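You operate a simulated robot arm through the tools that you are given. There is no shell and no other tool. Be economical: measure what you need, move in short steps, check, and stop when the job is done.

You are at the controls of a simulated robot arm. One attempt, no reset.

JOB
Put the green segment on the black table away on the middle of the green table. Then put the pink segment on the upper deck of the trolley. Then open the grey bar. The order counts.

It is judged by the outcome, as a careful person would: the job done as asked, and still so three seconds after it is handed in. It fails if anything else is knocked over, pushed out of place, dropped, spilled or broken.

ROBOT AND FRAMES
A 6-joint arm with a four-finger gripper on a trunk, on a base that drives. Base frame: it is fixed to the floor where the robot stands at the start and does not move with it; the origin is under the middle of the robot, x ahead of it, y to its left, z up. Lengths are in mm, angles in degrees, forces in N, time in s.
Its first joint turns from -166.0 to 166.0 degrees. Places, roughly: grey bar [-8900, -1000, 1200]; middle of the green table [1500, -1700, 800]; pink segment (21x6x3 cm) [1600, -1600, 800]; upper deck of the trolley [1900, -3000, 700]. Payload 3.67 kg.
The TCP is the grasp point between the finger pads, 28 mm short of the fingertips. In the tool frame z runs along the fingers and y along their closing line. The gripper opens to 112 mm. The gripper's body begins 73 mm behind the TCP.
Orientation is told as [roll, pitch, yaw] about the base's x, y, z axes, in that order, counted from this pose: with the fingers straight down and closing along the base's y, the tool's x points along the base's -x, its y along +y and its z along -z.

CONTROLS
- The arm moves only by the tool play_rows. Its argument "motion" is a list of rows, each a list of 7 numbers: the shift along the tool's x, y, z in mm, then the turn, a rotation vector about the tool's x, y, z in degrees, then the finger opening in mm, from 0 to 112. In form: [[dx, dy, dz, ax, ay, az, jaw], ...]. A call has 1 to 8 rows; each row shifts and turns the commanded pose from where the row before left it, along the tool's axes as they then stand. A row lasts 0.2 s, in which the tool goes at most 50 mm and 8.6 degrees; a call with a longer step from one row to the next is refused whole, and so is a gripper value outside its range. A pose out of reach is approached as far as the arm can. The call stops where the force on the tool passes 40 N (or 10 N more than at its start, if that is more) or the arm is blocked; 0.2 s more then pass. Each finger halts on what it meets, pressing with about 40 N; the grip force reading is that of the motor and also rises with nothing between the fingers. The clock runs only during rows and for 0.2 s after the last one: add rows that do not move to give the fingers time. The reply holds the time, the measured pose of the TCP, the force on the tool along the base axes, the opening and the grip force, in the units named above and with some noise, with the torque about the TCP (base axes, N m) and any sound that the robot's microphone picked up.
- Cameras (640 x 400 px; columns grow to the right, rows downward): "scene" is now at [104.6, 177.9, 1348.9]; the picture's right is [-0.38, -0.92, 0.00], its down [-0.34, 0.14, -0.93] and it looks along [0.86, -0.36, -0.37] (base axes); focal length 273 px, centre (320, 200). "wrist" rides on the gripper at [60, -18, -104] in the tool frame; the picture's right is [0.29, 0.96, 0.00], its down [-0.80, 0.24, -0.55] and it looks along [-0.53, 0.16, 0.83] (tool axes); focal length 234 px, centre (320, 200). There is no depth. A picture from a camera that has moved, and an enlarged one, comes with that camera's place and axes in the base frame and with its lens.
- snapshot(camera): a new picture of that camera. The clock stands still meanwhile.
- roll_base(legs): drives the robot by 1 to 6 legs, each [ahead, left, turn to the left] in mm, mm and degrees, along the robot's own axes; the way and the turn of a leg run together, so that a leg with both is an arc; at most 1500 mm and 180 degrees a leg. The arm and the cameras ride along, it lands a little off, and it stops where it bumps. It gives what a move gives.
- pan_tilt(pan, tilt): turns the head with the scene camera to pan (to the left, within 143 degrees either way) and tilt (down, from -29 to 69), counted from straight ahead of the robot. It gives what a move gives.
- enlarge(camera, box): a new picture of the part [left, top, right, bottom] of that camera's present view, enlarged. The clock stands still meanwhile.
- close_job(): hands the job in; it is judged then, once.

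Work in short steps. Places have to be worked out from the pictures, the camera data and where the tool is seen: move nearer, look again, correct. Check each grasp and each placing, and mend what went wrong. You have 165 turns and 128 pictures in all, those below and enlarged ones among them. Open the gripper and draw the arm clear of the work before you hand the job in, unless the task says otherwise; then end with one line.

The tools are called as name(argument=value, ...) on one line, values as JSON. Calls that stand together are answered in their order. play_rows: Moves the arm, as the interface text tells. Its arguments: {"type":"object","properties":{"motion":{"type":"array","items":{"type":"array","items":{"type":"number"}}}},"required":["motion"]} The other tools are called the same way: roll_base (legs) drives the base; pan_tilt (pan, tilt) turns the head that bears the scene camera; snapshot (camera) takes a picture; enlarge (camera, box) takes an enlarged picture of a part of a camera's view; close_job () hands the job in.

At the start:

```text
clock: 0.0
eef_pos: [587.2, -213.8, 1054.1]
ee_rot: [-0.1, -0.1, -0.1]
force: [-0.2, -0.5, -0.1]
wrist_torque: [0.01, -0.01, -0.02]
grip_width: 111.9
gripper_force: 0.0
robot x, y, heading: [4.5, 2.0, 0.1]
head pan, tilt: [-22.5, 21.6]
```

scene: 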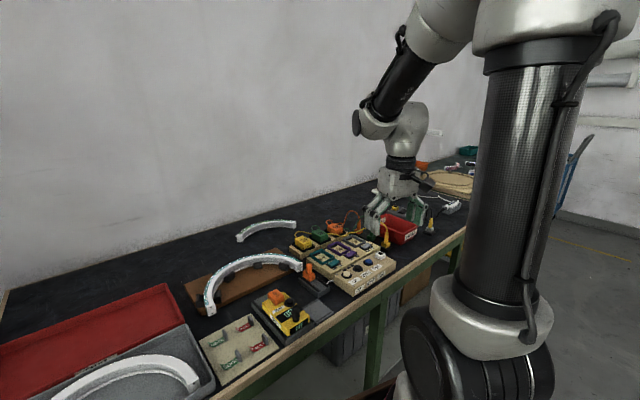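
wrist: 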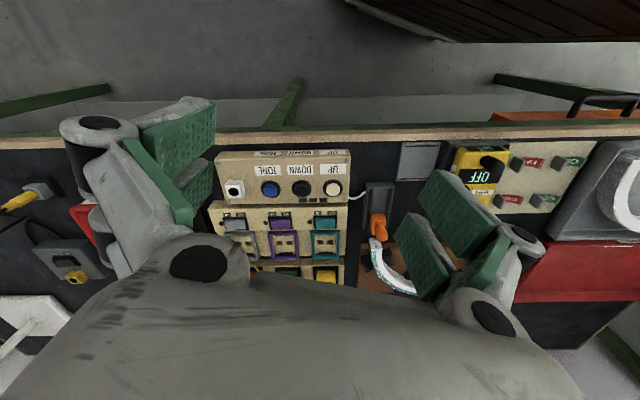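

The picture shows a black bench with curved pieces; I look closer for a green segment.

enlarge(camera="scene", box=[180, 180, 480, 380])

pan_tilt(pan=-60, tilt=20)

snapshot(camera="scene")

```text
2.00 times, centred on (330, 280) of scene
camera zoom: at [104.6, 177.9, 1348.9], right [-0.38, -0.92, 0.0], down [-0.34, 0.14, -0.93], along [0.86, -0.36, -0.37], focal length 546 px, centre (300, 40)
```

zoom: 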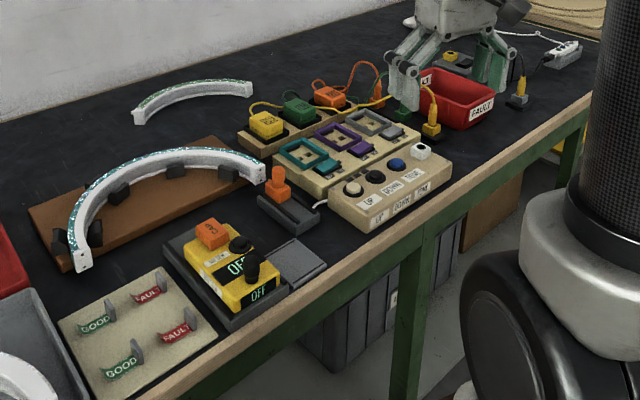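

```text
clock: 1.0
eef_pos: [586.8, -213.3, 1053.9]
ee_rot: [-0.1, 0.0, 0.1]
force: [-0.2, 0.2, 0.5]
wrist_torque: [0.05, -0.02, 0.01]
grip_width: 112.1
gripper_force: 0.1
robot x, y, heading: [-0.4, -1.1, 0.0]
head pan, tilt: [-60.0, 20.0]
```

```text
124 pictures are left
camera scene: at [65.4, 132.9, 1351.5], right [-0.87, -0.5, 0.0], down [-0.17, 0.3, -0.94], along [0.47, -0.81, -0.34], focal length 273 px, centre (320, 200)
```

scene: 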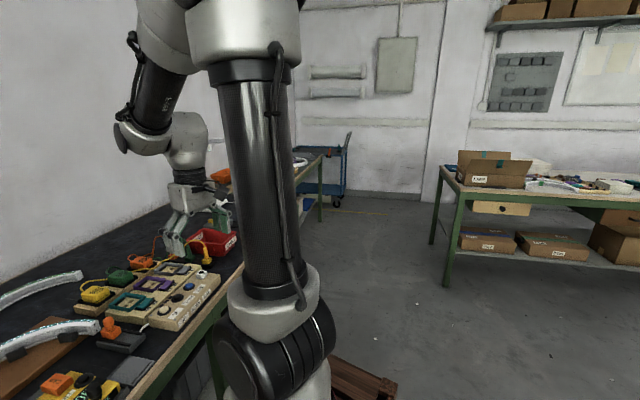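

Three arcs on the black bench; I look left and zoom to tell their colours.

pan_tilt(pan=25, tilt=35)

snapshot(camera="scene")

enlarge(camera="scene", box=[260, 160, 560, 350])

```text
clock: 2.6
eef_pos: [585.9, -213.7, 1053.7]
ee_rot: [0.0, 0.1, 0.0]
force: [0.0, -0.5, 0.6]
wrist_torque: [0.01, -0.03, 0.02]
grip_width: 112.0
gripper_force: 0.0
robot x, y, heading: [-1.9, -2.8, -0.0]
head pan, tilt: [25.0, 35.0]
```

```text
123 pictures are left
camera scene: at [98.6, 250.7, 1327.7], right [0.42, -0.91, 0.0], down [-0.52, -0.24, -0.82], along [0.74, 0.35, -0.57], focal length 273 px, centre (320, 200)
```

scene: 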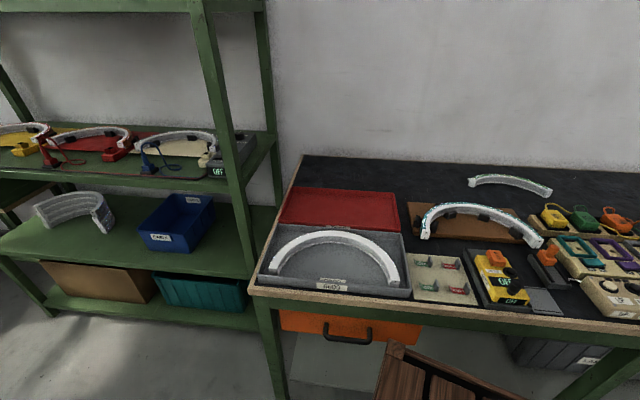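

```text
2.11 times, centred on (410, 255) of scene
camera zoom: at [98.6, 250.7, 1327.7], right [0.42, -0.91, 0.0], down [-0.52, -0.24, -0.82], along [0.74, 0.35, -0.57], focal length 574 px, centre (130, 84)
```

zoom: 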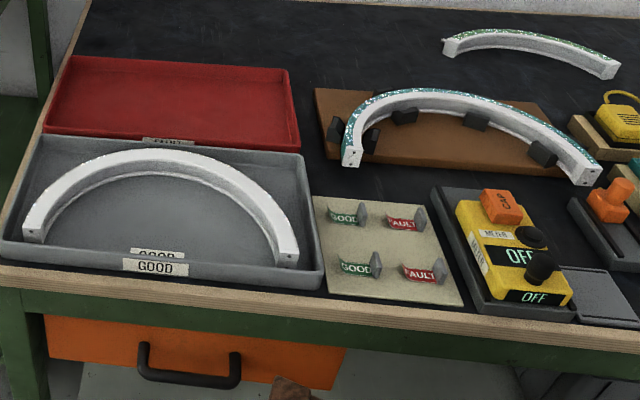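

The rear arc carries green specks, the fixture's is teal. I look down in front of the base and zoom on the rear arc before nearing.

enlarge(camera="scene", box=[440, 160, 580, 250])

pan_tilt(pan=10, tilt=65)

snapshot(camera="scene")

```text
4.44 times, centred on (510, 205) of scene
camera zoom: at [98.6, 250.7, 1327.7], right [0.42, -0.91, 0.0], down [-0.52, -0.24, -0.82], along [0.74, 0.35, -0.57], focal length 1213 px, centre (-524, 178)
```

zoom: 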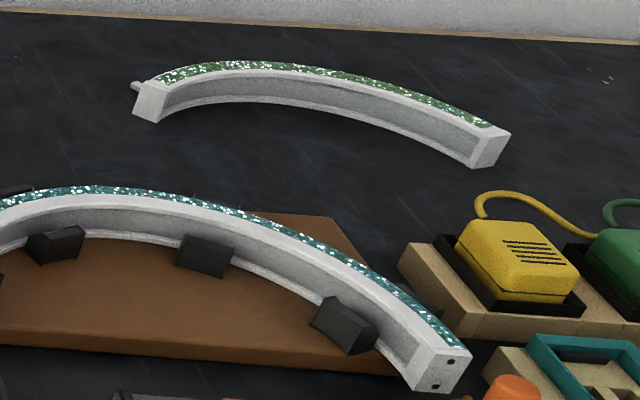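

```text
clock: 3.6
eef_pos: [587.2, -213.8, 1054.9]
ee_rot: [-0.1, 0.0, 0.0]
force: [0.2, 0.6, -0.6]
wrist_torque: [0.04, 0.0, -0.01]
grip_width: 112.1
gripper_force: 0.2
robot x, y, heading: [1.7, -5.0, 0.0]
head pan, tilt: [10.0, 65.0]
```

```text
120 pictures are left
camera scene: at [78.6, 224.1, 1287.9], right [0.17, -0.98, 0.0], down [-0.89, -0.16, -0.42], along [0.42, 0.07, -0.91], focal length 273 px, centre (320, 200)
```

scene: 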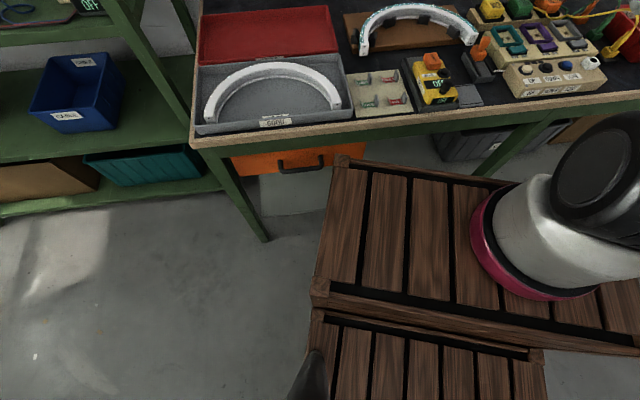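

The rear arc is clearly green. The wooden structure beneath may be the robot's own base; I test with a short drive ahead and compare pictures.

roll_base(legs=[[60, 0, 0]])

snapshot(camera="scene")

```text
clock: 4.5
eef_pos: [647.3, -213.8, 1054.2]
ee_rot: [0.0, 0.1, 0.0]
force: [0.3, -0.4, -1.0]
wrist_torque: [-0.01, 0.02, -0.04]
grip_width: 112.0
gripper_force: 0.0
robot x, y, heading: [60.9, 0.3, -0.0]
head pan, tilt: [10.0, 65.0]
```

```text
119 pictures are left
camera scene: at [139.3, 224.1, 1287.8], right [0.17, -0.98, 0.0], down [-0.89, -0.16, -0.42], along [0.42, 0.07, -0.91], focal length 273 px, centre (320, 200)
```

scene: 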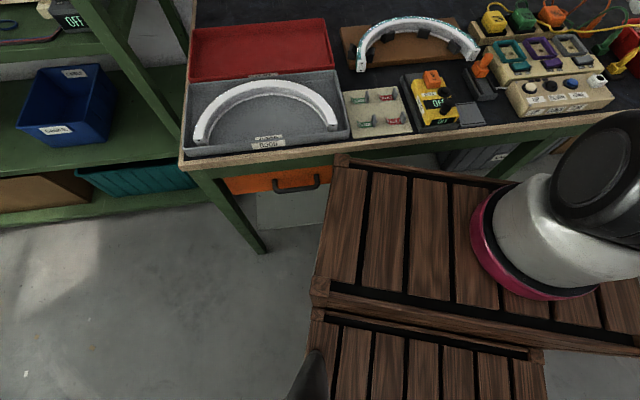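

The crate is part of the robot. I edge 80 ahead, then look at the green arc.

roll_base(legs=[[80, 0, 0]])

snapshot(camera="scene")

pan_tilt(pan=-8, tilt=30)

snapshot(camera="scene")

```text
clock: 5.6
eef_pos: [707.9, -200.0, 1054.6]
ee_rot: [0.0, -0.1, 1.2]
force: [0.1, 0.1, 0.2]
wrist_torque: [-0.01, -0.01, -0.01]
grip_width: 111.9
gripper_force: 0.1
robot x, y, heading: [114.0, 1.7, 1.3]
head pan, tilt: [10.0, 65.0]
```

```text
118 pictures are left
camera scene: at [189.8, 225.4, 1288.1], right [0.2, -0.98, 0.0], down [-0.89, -0.18, -0.42], along [0.41, 0.08, -0.91], focal length 273 px, centre (320, 200)
```

scene: 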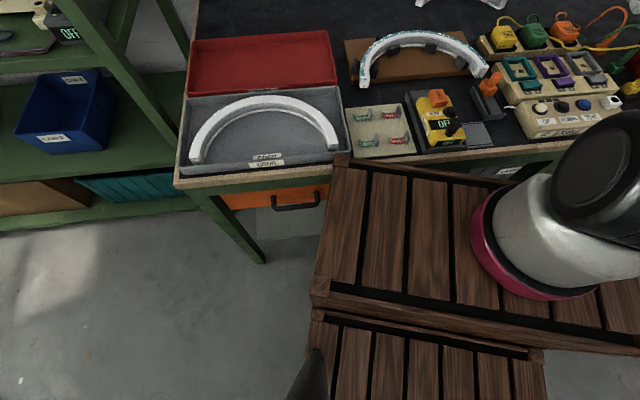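

```text
clock: 6.6
eef_pos: [707.9, -199.9, 1054.3]
ee_rot: [0.0, 0.0, 1.4]
force: [0.5, 0.0, -0.5]
wrist_torque: [-0.01, 0.0, 0.01]
grip_width: 111.8
gripper_force: 0.1
robot x, y, heading: [116.6, 3.1, 1.3]
head pan, tilt: [-8.0, 30.0]
```

```text
117 pictures are left
camera scene: at [220.2, 203.8, 1335.4], right [-0.12, -0.99, 0.0], down [-0.5, 0.06, -0.87], along [0.86, -0.1, -0.5], focal length 273 px, centre (320, 200)
```

scene: 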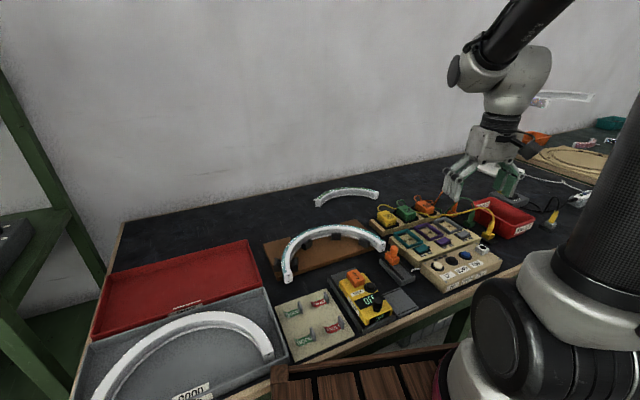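

The base stopped against the bench (moved 55, turned 1.3°). I zoom on the green arc to triangulate it.

enlarge(camera="scene", box=[290, 170, 410, 245])

snapshot(camera="wrist")

```text
5.33 times, centred on (350, 208) of scene
camera zoom: at [220.2, 203.8, 1335.4], right [-0.12, -0.99, 0.0], down [-0.5, 0.06, -0.87], along [0.86, -0.1, -0.5], focal length 1455 px, centre (160, 160)
```

zoom: 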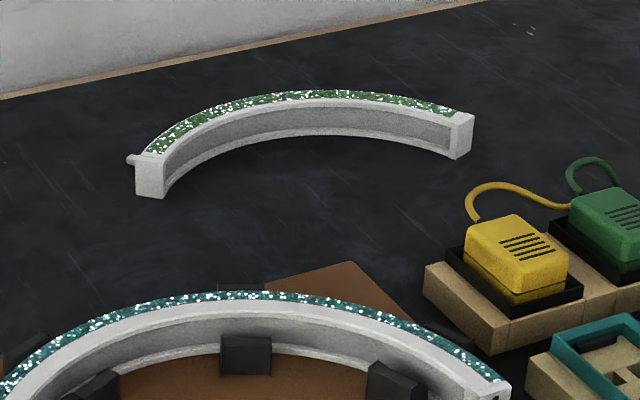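

```text
115 pictures are left
camera wrist: at [648.9, -221.1, 1158.9], right [-0.31, 0.95, 0.0], down [0.79, 0.26, 0.55], along [0.53, 0.17, -0.83], focal length 234 px, centre (320, 200)
```

wrist: 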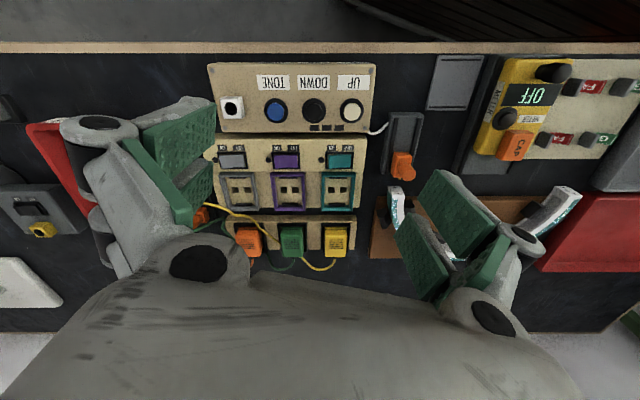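

Triangulation: table top z≈799, arc ends ≈(1089,100) and (1120,-119), crest ≈(1175,-20): too far when facing the bench. I back off, turn left 90° and will sidle up with the narrower right side.

roll_base(legs=[[-126, 0, 0], [0, 0, 88.7]])

pan_tilt(pan=-90, tilt=60)

snapshot(camera="scene")

```text
clock: 11.7
eef_pos: [206.1, 585.2, 1054.7]
ee_rot: [0.0, 0.0, 89.8]
force: [0.4, -0.5, -0.5]
wrist_torque: [0.02, -0.02, 0.01]
grip_width: 111.9
gripper_force: 0.1
robot x, y, heading: [-8.1, 0.6, 90.0]
head pan, tilt: [-8.0, 30.0]
```

```text
clock: 13.2
eef_pos: [205.8, 583.3, 1054.3]
ee_rot: [-0.1, 0.0, 89.7]
force: [-0.2, -0.9, 0.0]
wrist_torque: [-0.01, -0.02, -0.02]
grip_width: 112.1
gripper_force: 0.0
robot x, y, heading: [-10.9, -2.8, 90.0]
head pan, tilt: [-90.0, 60.0]
```

```text
114 pictures are left
camera scene: at [-159.7, 16.9, 1293.4], right [0.0, -1.0, 0.0], down [-0.87, 0.0, -0.5], along [0.5, 0.0, -0.87], focal length 273 px, centre (320, 200)
```

scene: 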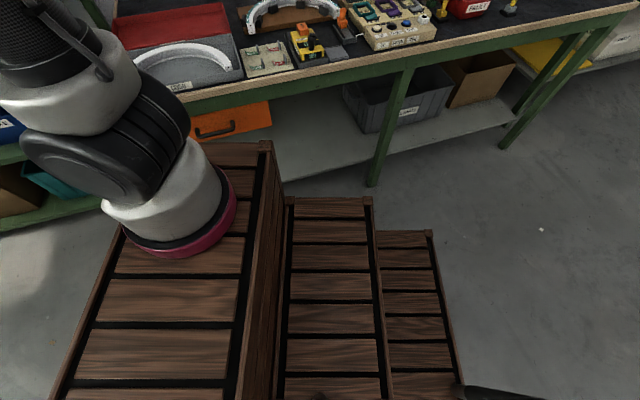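

The robot is a stepped crate with the arm on its tall front part; side half-width is about 150. I sidle right 300 and back 100, keeping clear of the bench edge (x≈514).

roll_base(legs=[[-100, 0, 0], [0, -300, 0]])

snapshot(camera="scene")

```text
clock: 15.8
eef_pos: [447.8, 483.6, 1054.4]
ee_rot: [0.0, 0.1, 90.4]
force: [-0.2, 0.7, 0.5]
wrist_torque: [0.02, 0.0, 0.0]
grip_width: 112.0
gripper_force: 0.2
robot x, y, heading: [243.9, -104.2, 90.7]
head pan, tilt: [-90.0, 60.0]
stopped in leg 2: the robot was blocked; the commanded pose is now the measured one
```

```text
113 pictures are left
camera scene: at [88.5, -87.3, 1293.4], right [0.01, -1.0, 0.0], down [-0.87, -0.01, -0.5], along [0.5, 0.01, -0.87], focal length 273 px, centre (320, 200)
```

scene: 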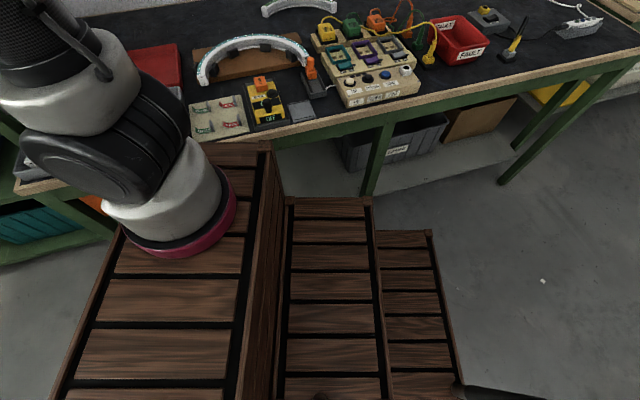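

Blocked at x=244 (half-width ~270), good enough: reach to the arc is ~930. I back 8 off the bench, then move the tool toward the arc at its present height; its closing line already lies along world x.

roll_base(legs=[[0, 8, 0]])

play_rows(motion=[[28, -40, 0, 0, 0, 0, 112], [28, -40, 0, 0, 0, 0, 112], [28, -40, 0, 0, 0, 0, 112], [28, -40, 0, 0, 0, 0, 112], [28, -40, 0, 0, 0, 0, 112], [28, -40, 0, 0, 0, 0, 112], [28, -40, 0, 0, 0, 0, 112], [28, -40, 0, 0, 0, 0, 112]])

```text
clock: 16.6
eef_pos: [438.3, 483.7, 1054.2]
ee_rot: [0.0, 0.1, 90.5]
force: [0.6, -0.2, 0.5]
wrist_torque: [0.0, 0.04, 0.04]
grip_width: 112.1
gripper_force: 0.0
robot x, y, heading: [233.7, -105.2, 90.7]
head pan, tilt: [-90.0, 60.0]
```

```text
clock: 18.4
eef_pos: [758.2, 263.0, 1058.6]
ee_rot: [0.0, 0.1, 90.5]
force: [0.1, 0.0, 0.0]
wrist_torque: [0.0, -0.06, -0.01]
grip_width: 111.9
gripper_force: 0.0
robot x, y, heading: [229.9, -106.9, 90.7]
head pan, tilt: [-90.0, 60.0]
```

Moving well. I go on toward the arc and then look.

play_rows(motion=[[31, -39, 0, 0, 0, 0, 112], [31, -39, 0, 0, 0, 0, 112], [31, -39, 0, 0, 0, 0, 112], [31, -39, 0, 0, 0, 0, 112], [31, -39, 0, 0, 0, 0, 112], [31, -39, 0, 0, 0, 0, 112], [31, -39, 0, 0, 0, 0, 112], [31, -39, 0, 0, 0, 0, 112]])

pan_tilt(pan=-90, tilt=28)

snapshot(camera="wrist")

snapshot(camera="scene")

```text
clock: 20.2
eef_pos: [1064.6, 19.1, 1053.2]
ee_rot: [0.0, 0.1, 90.6]
force: [-1.0, 0.1, 1.3]
wrist_torque: [-0.03, -0.06, -0.02]
grip_width: 111.8
gripper_force: 0.1
out of reach, approached as far as the arm can: row 8
robot x, y, heading: [230.8, -107.4, 90.6]
head pan, tilt: [-90.0, 60.0]
```

```text
clock: 21.1
eef_pos: [1064.7, 18.4, 1051.3]
ee_rot: [0.0, 0.2, 90.6]
force: [-0.2, 0.7, -0.5]
wrist_torque: [-0.02, 0.0, 0.0]
grip_width: 112.1
gripper_force: 0.0
robot x, y, heading: [229.6, -104.6, 90.5]
head pan, tilt: [-90.0, 28.0]
```

```text
112 pictures are left
camera wrist: at [1084.0, -42.2, 1156.3], right [-0.95, -0.3, 0.0], down [-0.25, 0.8, 0.55], along [-0.17, 0.53, -0.83], focal length 234 px, centre (320, 200)
```

wrist: 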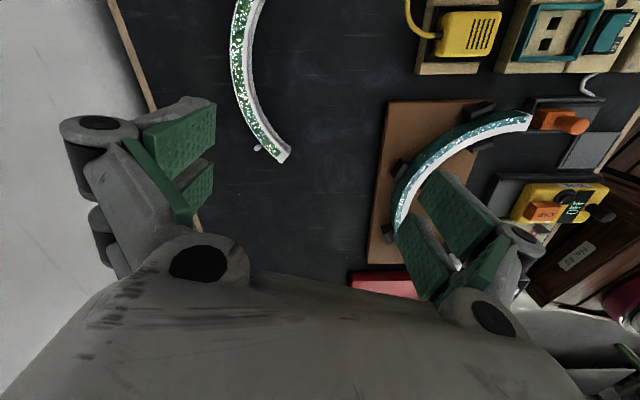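

```text
111 pictures are left
camera scene: at [105.4, -87.0, 1338.6], right [0.01, -1.0, 0.0], down [-0.47, 0.0, -0.88], along [0.88, 0.01, -0.47], focal length 273 px, centre (320, 200)
```

scene: 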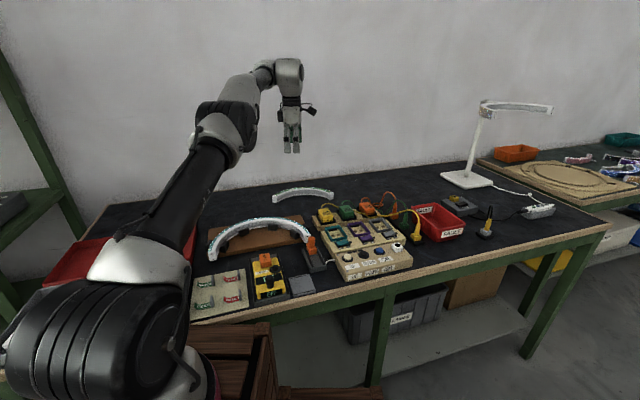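

At this height the arm is at its limit; lower it reaches farther. I shift the base 100 back (along the bench) so the arm faces the arc squarely, then lower to z≈950 and extend.

roll_base(legs=[[-100, 0, 0]])

play_rows(motion=[[-15, 0, 40, 0, 0, 0, 112], [-15, 0, 40, 0, 0, 0, 112], [-15, -20, 10, 0, 0, -3, 112], [-10, -30, 0, 0, 0, -3, 112], [0, -30, 0, 0, 0, 0, 112]])

snapshot(camera="wrist")

snapshot(camera="scene")

```text
clock: 22.3
eef_pos: [1066.0, -82.4, 1051.1]
ee_rot: [0.0, 0.2, 90.6]
force: [0.7, 0.5, 0.3]
wrist_torque: [0.04, 0.03, 0.0]
grip_width: 112.1
gripper_force: 0.1
robot x, y, heading: [229.5, -205.9, 90.6]
head pan, tilt: [-90.0, 28.0]
```

```text
clock: 23.5
eef_pos: [1098.9, -23.0, 956.0]
ee_rot: [0.0, 0.1, 96.6]
force: [0.1, -0.1, 0.4]
wrist_torque: [0.01, -0.02, -0.02]
grip_width: 112.2
gripper_force: 0.1
out of reach, approached as far as the arm can: row 4, 5
robot x, y, heading: [229.5, -204.0, 90.7]
head pan, tilt: [-90.0, 28.0]
```

```text
110 pictures are left
camera wrist: at [1124.4, -81.2, 1061.1], right [-0.92, -0.4, 0.0], down [-0.33, 0.77, 0.55], along [-0.22, 0.51, -0.83], focal length 234 px, centre (320, 200)
```

wrist: 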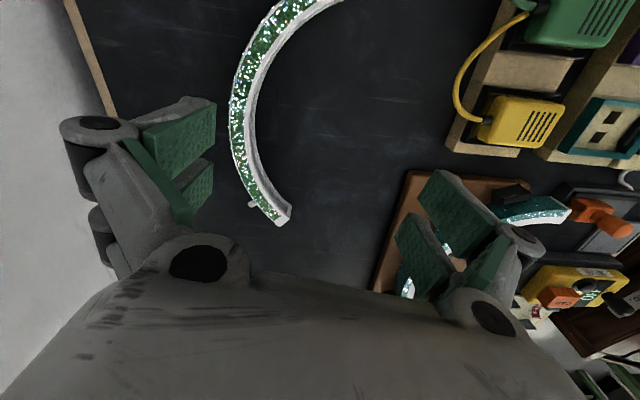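

```text
109 pictures are left
camera scene: at [106.5, -188.9, 1338.7], right [0.01, -1.0, 0.0], down [-0.47, -0.01, -0.88], along [0.88, 0.01, -0.47], focal length 273 px, centre (320, 200)
```

scene: 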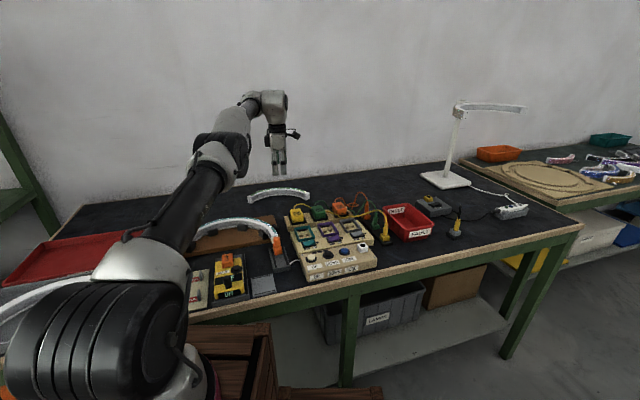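

Arc band centre near its crest works out at about (1174,0), top z≈829. I lower to z≈880 first (tips still above the arc), as reach grows lower down.

play_rows(motion=[[0, 0, 25, 0, 0, 0, 112], [0, 0, 25, 0, 0, 0, 112], [0, 0, 25, 0, 0, -1.4, 112], [0, 0, 0, 0, 0, 0, 112]])

```text
clock: 24.5
eef_pos: [1098.4, -23.8, 882.8]
ee_rot: [0.1, 0.1, 98.0]
force: [0.4, -0.5, 0.5]
wrist_torque: [0.01, -0.01, 0.01]
grip_width: 111.9
gripper_force: 0.0
robot x, y, heading: [226.0, -208.0, 90.5]
head pan, tilt: [-90.0, 28.0]
```

Now outward by about 75 mm.

play_rows(motion=[[-4, -26, 0, 0, 0, 0, 112], [-4, -26, 0, 0, 0, 0, 112], [-4, -25, 0, 0, 0, 0, 112], [0, 0, 0, 0, 0, 0, 112]])

snapshot(camera="wrist")

enlarge(camera="scene", box=[220, 100, 340, 220])

```text
clock: 25.5
eef_pos: [1111.8, -2.8, 879.2]
ee_rot: [0.0, 0.1, 98.0]
force: [-0.1, 0.5, -1.0]
wrist_torque: [-0.01, 0.02, -0.01]
grip_width: 112.0
gripper_force: 0.0
out of reach, approached as far as the arm can: row 1, 2, 3
robot x, y, heading: [228.8, -206.7, 90.4]
head pan, tilt: [-90.0, 28.0]
```

```text
108 pictures are left
camera wrist: at [1137.7, -62.0, 983.0], right [-0.91, -0.42, 0.0], down [-0.35, 0.76, 0.55], along [-0.23, 0.5, -0.83], focal length 234 px, centre (320, 200)
```

wrist: 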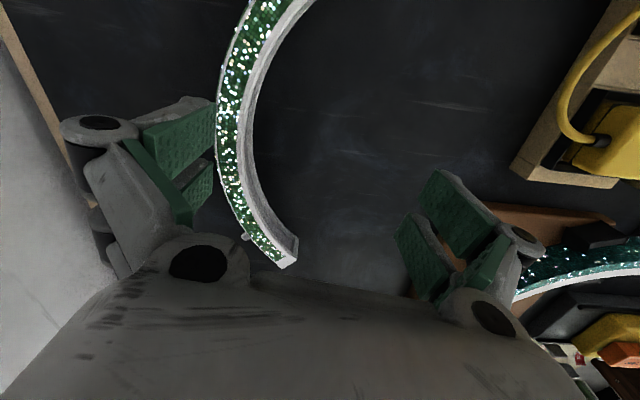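

```text
3.33 times, centred on (280, 160) of scene
camera zoom: at [106.5, -188.9, 1338.6], right [0.01, -1.0, 0.0], down [-0.47, -0.01, -0.88], along [0.88, 0.01, -0.47], focal length 910 px, centre (453, 333)
```

zoom: 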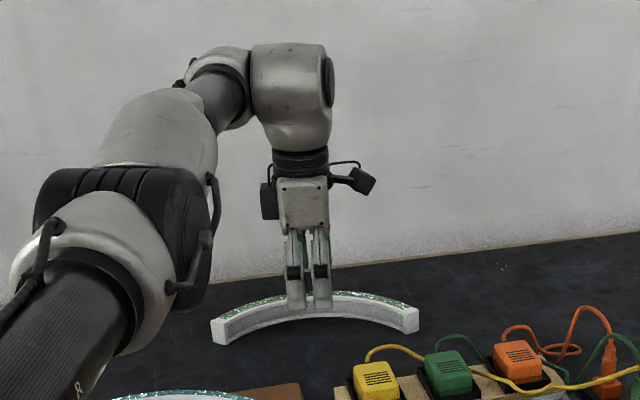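

Reach ends at x≈1112 here; the ring geometry shows the arm axis sits ~200 ahead of the robot's middle, so facing the bench brings it nearer. I lift, retract, then swing the arm forward (keeping the wrist as is) before re-driving.

play_rows(motion=[[0, 0, -40, 0, 0, 0, 112], [0, 0, -40, 0, 0, 0, 112], [-6.5, 46, -15, 0, 0, 0, 112], [-6.5, 46, -15, 0, 0, 0, 112], [-6.5, 46, -15, 0, 0, 0, 112], [-6.5, 46, -15, 0, 0, 0, 112], [-6.5, 46, -15, 0, 0, 0, 112], [-6.5, 46, -15, 0, 0, 0, 112]])

```text
clock: 27.3
eef_pos: [822.7, 0.2, 1043.9]
ee_rot: [0.1, 0.1, 98.1]
force: [1.0, -0.3, -1.5]
wrist_torque: [-0.06, 0.05, -0.03]
grip_width: 112.0
gripper_force: 0.1
out of reach, approached as far as the arm can: row 1
robot x, y, heading: [227.6, -205.9, 91.0]
head pan, tilt: [-90.0, 28.0]
```

Now the rigid swing about the arm axis, radius ~597, 4.6° a row.

play_rows(motion=[[-47.6, -4.6, 0, 0, 0, -4.6, 112], [-47.6, -4.6, 0, 0, 0, -4.6, 112], [-47.6, -4.6, 0, 0, 0, -4.6, 112], [-47.6, -4.6, 0, 0, 0, -4.6, 112], [-47.6, -4.6, 0, 0, 0, -4.6, 112], [-47.6, -4.6, 0, 0, 0, -4.6, 112], [-47.6, -4.6, 0, 0, 0, -4.6, 112], [-47.6, -4.6, 0, 0, 0, -4.6, 112]])

play_rows(motion=[[-47.6, -4.6, 0, 0, 0, -4.6, 112], [-47.6, -4.6, 0, 0, 0, -4.6, 112], [-47.6, -4.6, 0, 0, 0, -4.6, 112], [-47.6, -4.6, 0, 0, 0, -4.6, 112], [-47.6, -4.6, 0, 0, 0, -4.6, 112], [-47.6, -4.6, 0, 0, 0, -4.6, 112], [-47.6, -4.6, 0, 0, 0, -4.6, 112], [-47.6, -4.6, 0, 0, 0, -4.6, 112]])

```text
clock: 29.1
eef_pos: [704.1, 353.3, 1045.6]
ee_rot: [0.1, 0.0, 134.7]
force: [0.4, -0.4, 0.0]
wrist_torque: [0.05, 0.01, 0.02]
grip_width: 112.1
gripper_force: 0.0
robot x, y, heading: [230.1, -204.9, 90.4]
head pan, tilt: [-90.0, 28.0]
```

```text
clock: 30.9
eef_pos: [395.3, 561.9, 1043.5]
ee_rot: [0.1, 0.0, 171.6]
force: [-0.3, -0.5, 0.5]
wrist_torque: [-0.02, 0.06, 0.04]
grip_width: 112.0
gripper_force: 0.1
robot x, y, heading: [233.0, -205.5, 90.3]
head pan, tilt: [-90.0, 28.0]
```

Arm is forward again. I drive: away from the bench, along to y≈0, turn right 90°, then ahead to x≈105.

roll_base(legs=[[0, 240, 0], [205, 0, 0], [0, 0, -90.3], [110, 0, 0]])

pan_tilt(pan=-5, tilt=30)

snapshot(camera="scene")

snapshot(camera="wrist")

```text
clock: 38.6
eef_pos: [864.1, -177.5, 1043.9]
ee_rot: [0.1, 0.1, 80.6]
force: [0.4, 0.4, 0.4]
wrist_torque: [0.02, 0.02, 0.04]
grip_width: 112.0
gripper_force: 0.0
robot x, y, heading: [98.0, -5.4, -0.3]
head pan, tilt: [-90.0, 28.0]
```

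```text
clock: 40.1
eef_pos: [863.8, -177.2, 1044.9]
ee_rot: [0.1, 0.0, 80.6]
force: [-1.1, 0.4, -0.2]
wrist_torque: [-0.03, 0.03, 0.03]
grip_width: 112.3
gripper_force: 0.1
robot x, y, heading: [98.7, -3.4, -0.5]
head pan, tilt: [-5.0, 30.0]
```

```text
106 pictures are left
camera scene: at [208.8, 201.3, 1335.5], right [-0.09, -1.0, 0.0], down [-0.5, 0.05, -0.87], along [0.86, -0.08, -0.5], focal length 273 px, centre (320, 200)
```

scene: 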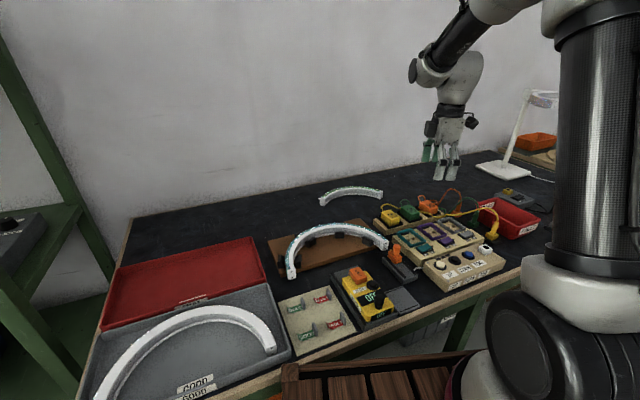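

```text
105 pictures are left
camera wrist: at [872.3, -241.8, 1148.1], right [-0.99, -0.13, 0.0], down [-0.11, 0.83, 0.55], along [-0.07, 0.55, -0.83], focal length 234 px, centre (320, 200)
```

wrist: 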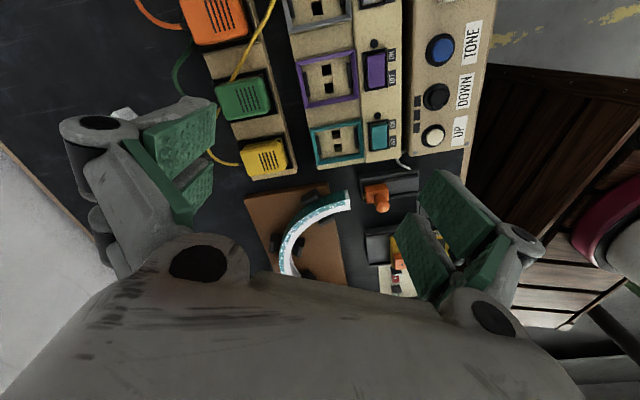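

I move above the near side of the arc to about (1100,0) and yaw to 98°.

play_rows(motion=[[-35.5, -34, 0, 0, 0, 0, 112], [-35.5, -34, 0, 0, 0, 0, 112], [-35.5, -34, 0, 0, 0, 0, 112], [-35.5, -34, 0, 0, 0, 0, 112], [-35.5, -34, 0, 0, 0, 0, 112], [-35.5, -34, 0, 0, 0, 0, 112], [0, 0, 25, 0, 0, -8.5, 112], [0, 0, 25, 0, 0, -8.5, 112]])

play_rows(motion=[[0, 0, 40, 0, 0, 0, 112], [0, 0, 40, 0, 0, 0, 112], [0, 0, 30, 0, 0, 0, 112], [0, 0, 0, 0, 0, 0, 112]])

snapshot(camera="wrist")

```text
clock: 42.0
eef_pos: [1097.8, 0.2, 992.4]
ee_rot: [0.2, 0.0, 97.6]
force: [1.0, -0.6, 0.7]
wrist_torque: [0.0, -0.01, -0.01]
grip_width: 112.0
gripper_force: 0.1
robot x, y, heading: [99.0, -5.6, -0.2]
head pan, tilt: [-5.0, 30.0]
```

```text
clock: 43.0
eef_pos: [1097.6, -0.6, 882.5]
ee_rot: [0.0, 0.0, 97.6]
force: [-0.5, 0.0, 0.1]
wrist_torque: [0.03, -0.02, 0.02]
grip_width: 112.1
gripper_force: 0.0
robot x, y, heading: [97.4, -9.6, -0.3]
head pan, tilt: [-5.0, 30.0]
```

```text
104 pictures are left
camera wrist: at [1124.2, -59.4, 987.9], right [-0.91, -0.41, 0.0], down [-0.34, 0.76, 0.55], along [-0.23, 0.5, -0.83], focal length 234 px, centre (320, 200)
```

wrist: 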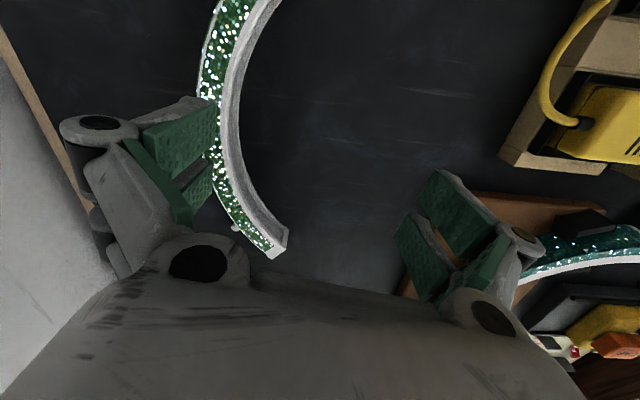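

The band near y=0 projects right where a 76 mm outward move puts the TCP, tangent aligned. I move out 76 mm.

play_rows(motion=[[5, -38, 0, 0, 0, 0, 112], [5, -37, 0, 0, 0, 0, 112], [0, 0, 0, 0, 0, 0, 112]])

snapshot(camera="wrist")

enlarge(camera="scene", box=[290, 130, 410, 230])

```text
clock: 43.8
eef_pos: [1157.5, -1.2, 883.0]
ee_rot: [0.0, -0.1, 97.6]
force: [1.8, -0.4, 0.3]
wrist_torque: [-0.01, 0.03, -0.01]
grip_width: 112.1
gripper_force: 0.0
out of reach, approached as far as the arm can: row 2
robot x, y, heading: [99.4, -5.0, -0.6]
head pan, tilt: [-5.0, 30.0]
```

```text
103 pictures are left
camera wrist: at [1183.8, -59.5, 987.6], right [-0.91, -0.41, 0.0], down [-0.34, 0.76, 0.55], along [-0.23, 0.5, -0.83], focal length 234 px, centre (320, 200)
```

wrist: 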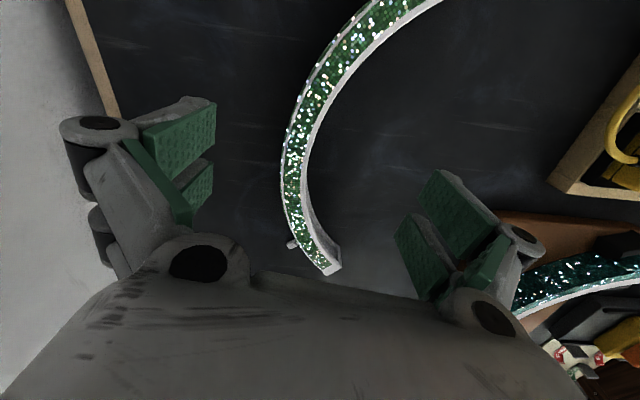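

```text
4.00 times, centred on (350, 180) of scene
camera zoom: at [208.9, 201.3, 1335.4], right [-0.09, -1.0, 0.0], down [-0.5, 0.05, -0.87], along [0.86, -0.08, -0.5], focal length 1091 px, centre (200, 280)
```

zoom: 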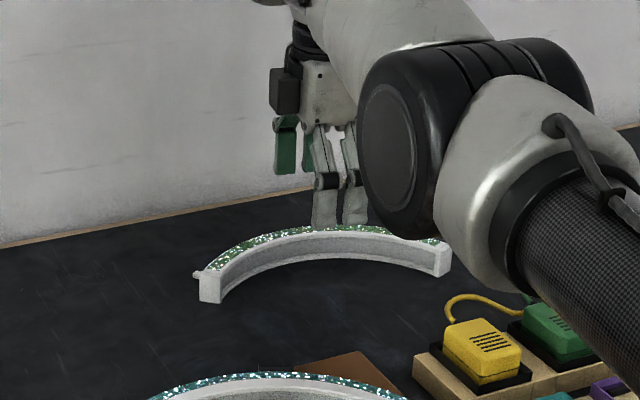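

Arm limit at x=1157; the band lies ~18 mm further. I ease the base 13 ahead (still short of the bench) and recheck.

roll_base(legs=[[12, 0, 0]])

play_rows(motion=[[0, 0, 20, 0, 0, 0, 112], [1, -8, 0, 0, 0, 0, 112], [0, 0, 0, 0, 0, 0, 112]])

snapshot(camera="wrist")

```text
clock: 44.5
eef_pos: [1169.4, -1.5, 884.0]
ee_rot: [0.0, 0.1, 97.5]
force: [0.6, 0.7, 0.5]
wrist_torque: [0.0, 0.01, 0.03]
grip_width: 112.0
gripper_force: 0.1
robot x, y, heading: [112.8, -1.0, -0.4]
head pan, tilt: [-5.0, 30.0]
```

```text
clock: 45.3
eef_pos: [1171.5, -0.9, 861.7]
ee_rot: [0.0, 0.1, 97.7]
force: [0.2, -0.2, -0.7]
wrist_torque: [0.0, 0.03, 0.01]
grip_width: 111.8
gripper_force: 0.1
out of reach, approached as far as the arm can: row 2
robot x, y, heading: [106.2, -2.1, -0.2]
head pan, tilt: [-5.0, 30.0]
```

```text
101 pictures are left
camera wrist: at [1196.1, -60.6, 966.8], right [-0.91, -0.41, 0.0], down [-0.34, 0.76, 0.55], along [-0.23, 0.5, -0.83], focal length 234 px, centre (320, 200)
```

wrist: 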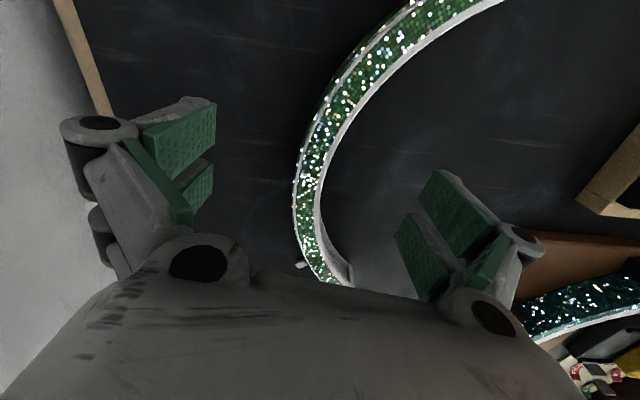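

Band nearly centred. I descend 29 mm in two steps, watching the force.

play_rows(motion=[[0, 0, 15, 0, 0, 0, 112], [0, 0, 14, 0, 0, 0, 112], [0, 0, 0, 0, 0, 0, 112]])

enlarge(camera="scene", box=[290, 150, 410, 225])

```text
clock: 46.1
eef_pos: [1170.2, -0.3, 832.3]
ee_rot: [0.0, 0.1, 97.7]
force: [0.4, -0.2, -0.2]
wrist_torque: [-0.02, -0.03, -0.02]
grip_width: 112.2
gripper_force: 0.1
robot x, y, heading: [108.2, -1.2, -0.3]
head pan, tilt: [-5.0, 30.0]
```

```text
5.33 times, centred on (350, 188) of scene
camera zoom: at [221.0, 201.3, 1335.4], right [-0.09, -1.0, 0.0], down [-0.5, 0.05, -0.87], along [0.86, -0.08, -0.5], focal length 1455 px, centre (160, 267)
```

zoom: 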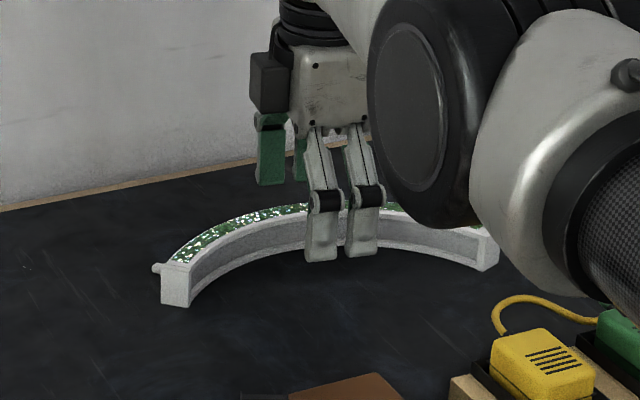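

Fingers straddle the arc. I close.

play_rows(motion=[[0, 0, 0, 0, 0, 0, 60], [0, 0, 0, 0, 0, 0, 30], [0, 0, 0, 0, 0, 0, 0], [0, 0, 0, 0, 0, 0, 0], [0, 0, 0, 0, 0, 0, 0]])

play_rows(motion=[[0, 0, -20, 0, 0, 0, 0], [0, 0, -30, 0, 0, 0, 0], [0, 0, -30, 0, 0, 0, 0], [0, 0, 0, 0, 0, 0, 0]])

snapshot(camera="wrist")

snapshot(camera="scene")

```text
clock: 47.3
eef_pos: [1171.6, -1.2, 832.3]
ee_rot: [0.1, -0.1, 97.6]
force: [0.7, 0.0, 0.3]
wrist_torque: [0.0, -0.06, 0.0]
grip_width: 23.1
gripper_force: 40.3
robot x, y, heading: [112.3, -1.3, -0.4]
head pan, tilt: [-5.0, 30.0]
```

```text
clock: 48.3
eef_pos: [1166.4, -2.8, 911.5]
ee_rot: [0.0, 0.0, 97.6]
force: [0.2, 0.2, -1.3]
wrist_torque: [0.01, -0.02, 0.01]
grip_width: 23.3
gripper_force: 40.4
out of reach, approached as far as the arm can: row 3
robot x, y, heading: [113.0, -6.0, -0.5]
head pan, tilt: [-5.0, 30.0]
```

```text
99 pictures are left
camera wrist: at [1193.1, -60.8, 1016.4], right [-0.91, -0.41, 0.0], down [-0.34, 0.76, 0.55], along [-0.23, 0.5, -0.83], focal length 234 px, centre (320, 200)
```

wrist: 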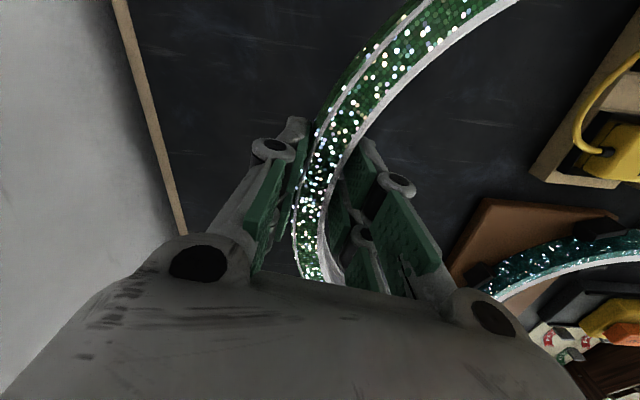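

```text
98 pictures are left
camera scene: at [221.1, 201.3, 1335.4], right [-0.09, -1.0, 0.0], down [-0.5, 0.05, -0.87], along [0.86, -0.08, -0.5], focal length 273 px, centre (320, 200)
```

scene: 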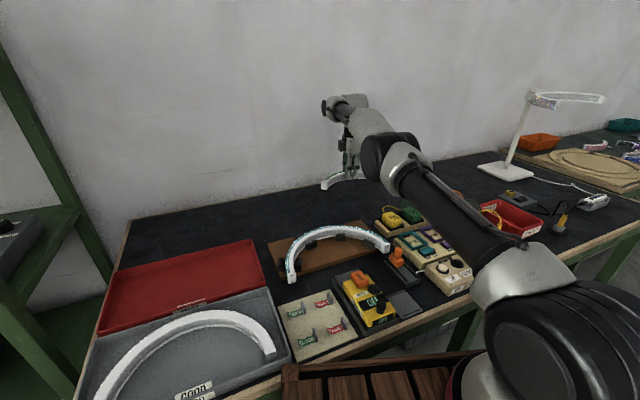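

Grasp holds (23 mm opening, 40 N). I lift and retract.

play_rows(motion=[[-3, 20, -40, 0, 0, 0, 0], [-5, 36, -30, 0, 0, 0, 0], [-6, 44, -20, 0, 0, 0, 0], [-6, 44, -15, 0, 0, 0, 0], [-6, 44, -15, 0, 0, 0, 0], [-6, 44, -10, 0, 0, 0, 0], [-6, 44, 0, 0, 0, 0, 0], [-6, 44, 0, 0, 0, 0, 0]])

roll_base(legs=[[-350, 0, 0]])

pan_tilt(pan=-50, tilt=20)

snapshot(camera="scene")

```text
clock: 50.1
eef_pos: [842.5, -4.0, 1041.4]
ee_rot: [0.0, 0.0, 97.7]
force: [0.3, 0.7, -2.1]
wrist_torque: [0.02, 0.04, 0.03]
grip_width: 23.4
gripper_force: 39.5
robot x, y, heading: [114.3, -3.4, -0.3]
head pan, tilt: [-5.0, 30.0]
```

```text
clock: 52.3
eef_pos: [501.5, -8.0, 1041.8]
ee_rot: [0.0, 0.0, 97.1]
force: [-0.4, 0.5, -1.2]
wrist_torque: [0.0, -0.03, 0.01]
grip_width: 23.0
gripper_force: 40.1
robot x, y, heading: [-230.8, 3.3, -0.9]
head pan, tilt: [-5.0, 30.0]
```

```text
clock: 53.5
eef_pos: [501.3, -7.8, 1041.0]
ee_rot: [0.0, 0.0, 97.1]
force: [-0.4, 0.1, -0.2]
wrist_torque: [0.02, -0.03, 0.01]
grip_width: 23.1
gripper_force: 39.7
robot x, y, heading: [-229.0, -1.6, -0.8]
head pan, tilt: [-50.0, 20.0]
```

```text
97 pictures are left
camera scene: at [-149.5, 140.9, 1351.5], right [-0.78, -0.63, 0.0], down [-0.22, 0.27, -0.94], along [0.59, -0.73, -0.34], focal length 273 px, centre (320, 200)
```

scene: 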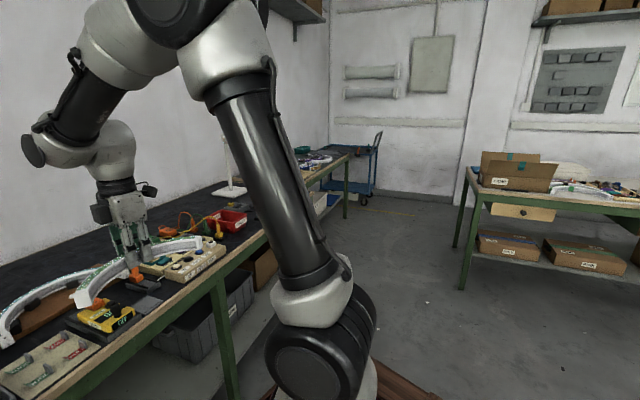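

The arc is held level. Path right along the bench looks free; I drive right 1300 and look at the green table.

roll_base(legs=[[0, -1300, 0.8]])

pan_tilt(pan=0, tilt=20)

snapshot(camera="scene")

```text
clock: 59.8
eef_pos: [491.7, -1244.7, 1042.4]
ee_rot: [0.0, -0.1, 98.1]
force: [-0.8, -0.2, -1.2]
wrist_torque: [-0.01, 0.0, 0.0]
grip_width: 23.4
gripper_force: 39.9
robot x, y, heading: [-240.1, -1250.1, 0.1]
head pan, tilt: [-50.0, 20.0]
```

```text
clock: 60.9
eef_pos: [491.4, -1245.1, 1042.3]
ee_rot: [0.0, -0.1, 98.1]
force: [-0.4, 0.1, -1.8]
wrist_torque: [0.02, -0.05, 0.02]
grip_width: 23.1
gripper_force: 40.5
robot x, y, heading: [-237.4, -1248.3, 0.2]
head pan, tilt: [0.0, 20.0]
```

```text
96 pictures are left
camera scene: at [-127.7, -1037.1, 1351.5], right [0.0, -1.0, 0.0], down [-0.34, 0.0, -0.94], along [0.94, 0.0, -0.34], focal length 273 px, centre (320, 200)
```

scene: 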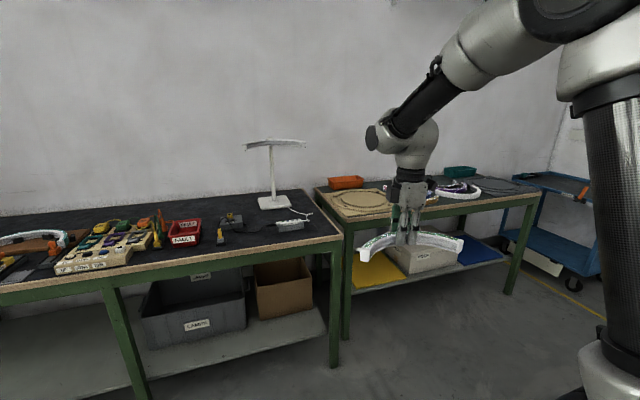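

The tables turn out to stand about 19° askew; the green table's front edge runs from ≈(1052,-1154) to (1486,-2412). I drive to about (649,-1993), heading 19°, square to it.

roll_base(legs=[[0, -745, 0], [0, 0, 18.8], [700, -250, 0]])

pan_tilt(pan=0, tilt=35)

snapshot(camera="scene")

```text
clock: 63.6
eef_pos: [473.1, -1548.8, 1042.8]
ee_rot: [-0.2, 0.1, 104.1]
force: [-0.5, -0.3, -1.1]
wrist_torque: [0.01, 0.01, -0.01]
grip_width: 23.1
gripper_force: 39.7
robot x, y, heading: [-253.9, -1628.2, 6.2]
head pan, tilt: [0.0, 20.0]
stopped in leg 1: the robot was blocked; the commanded pose is now the measured one
```

```text
clock: 64.4
eef_pos: [472.8, -1549.5, 1042.1]
ee_rot: [-0.1, 0.0, 104.1]
force: [-0.2, -0.3, -1.2]
wrist_torque: [0.03, -0.04, -0.03]
grip_width: 23.2
gripper_force: 39.9
robot x, y, heading: [-253.9, -1629.2, 6.0]
head pan, tilt: [0.0, 35.0]
```

```text
95 pictures are left
camera scene: at [-170.8, -1406.1, 1327.7], right [0.1, -0.99, 0.0], down [-0.57, -0.06, -0.82], along [0.81, 0.09, -0.57], focal length 273 px, centre (320, 200)
```

scene: 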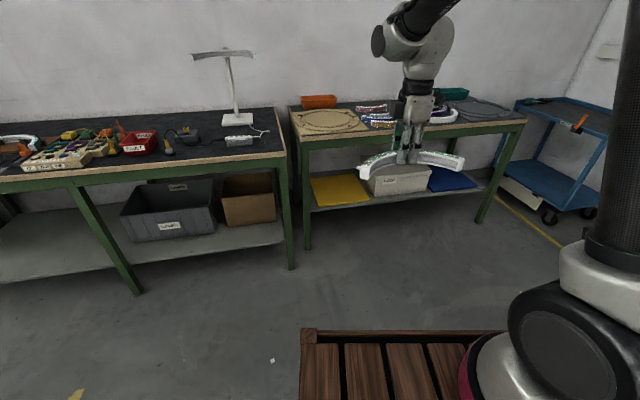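

Something blocked the base on its right; I look that way.

pan_tilt(pan=-100, tilt=45)

snapshot(camera="scene")

```text
clock: 66.2
eef_pos: [471.1, -1549.0, 1041.6]
ee_rot: [-0.1, 0.0, 104.1]
force: [0.8, -0.7, -1.6]
wrist_torque: [0.0, -0.07, 0.0]
grip_width: 23.3
gripper_force: 40.1
robot x, y, heading: [-255.7, -1633.0, 6.1]
head pan, tilt: [-100.0, 45.0]
```

```text
94 pictures are left
camera scene: at [-264.0, -1496.4, 1312.8], right [-1.0, 0.07, 0.0], down [0.05, 0.71, -0.71], along [-0.05, -0.71, -0.71], focal length 273 px, centre (320, 200)
```

scene: 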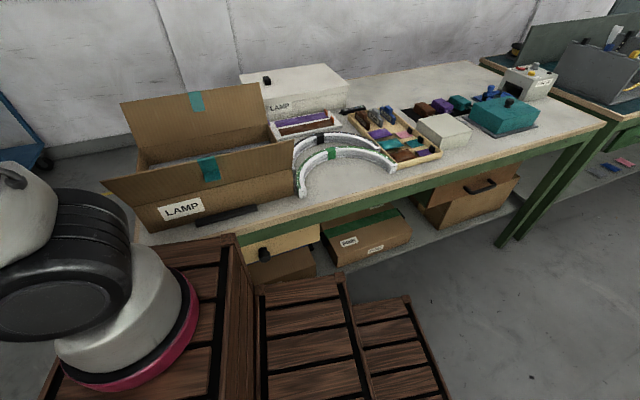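

A white table stands to the right rear. I go left a little, ahead past it, then turn square and sidle right.

roll_base(legs=[[0, 60, 0], [700, 0, 0], [0, 0, 13], [37, -500, 0]])

pan_tilt(pan=0, tilt=35)

snapshot(camera="scene")

```text
clock: 73.9
eef_pos: [1323.9, -1706.0, 1042.5]
ee_rot: [0.0, 0.0, 117.4]
force: [0.4, 0.1, -0.7]
wrist_torque: [-0.02, -0.03, 0.02]
grip_width: 23.4
gripper_force: 40.0
robot x, y, heading: [636.5, -1955.3, 19.3]
head pan, tilt: [-100.0, 45.0]
```

```text
clock: 75.7
eef_pos: [1325.3, -1706.4, 1042.1]
ee_rot: [-0.1, 0.0, 117.5]
force: [0.3, 0.2, -0.8]
wrist_torque: [0.03, -0.05, -0.02]
grip_width: 23.1
gripper_force: 40.2
robot x, y, heading: [634.6, -1957.3, 19.5]
head pan, tilt: [0.0, 35.0]
```

```text
93 pictures are left
camera scene: at [665.1, -1717.1, 1327.6], right [0.33, -0.94, 0.0], down [-0.54, -0.19, -0.82], along [0.77, 0.27, -0.57], focal length 273 px, centre (320, 200)
```

scene: 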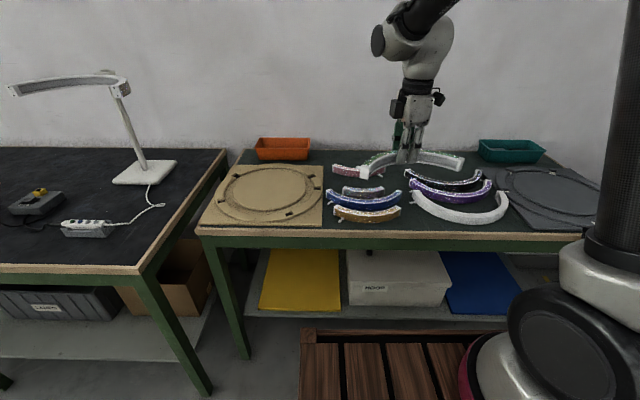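

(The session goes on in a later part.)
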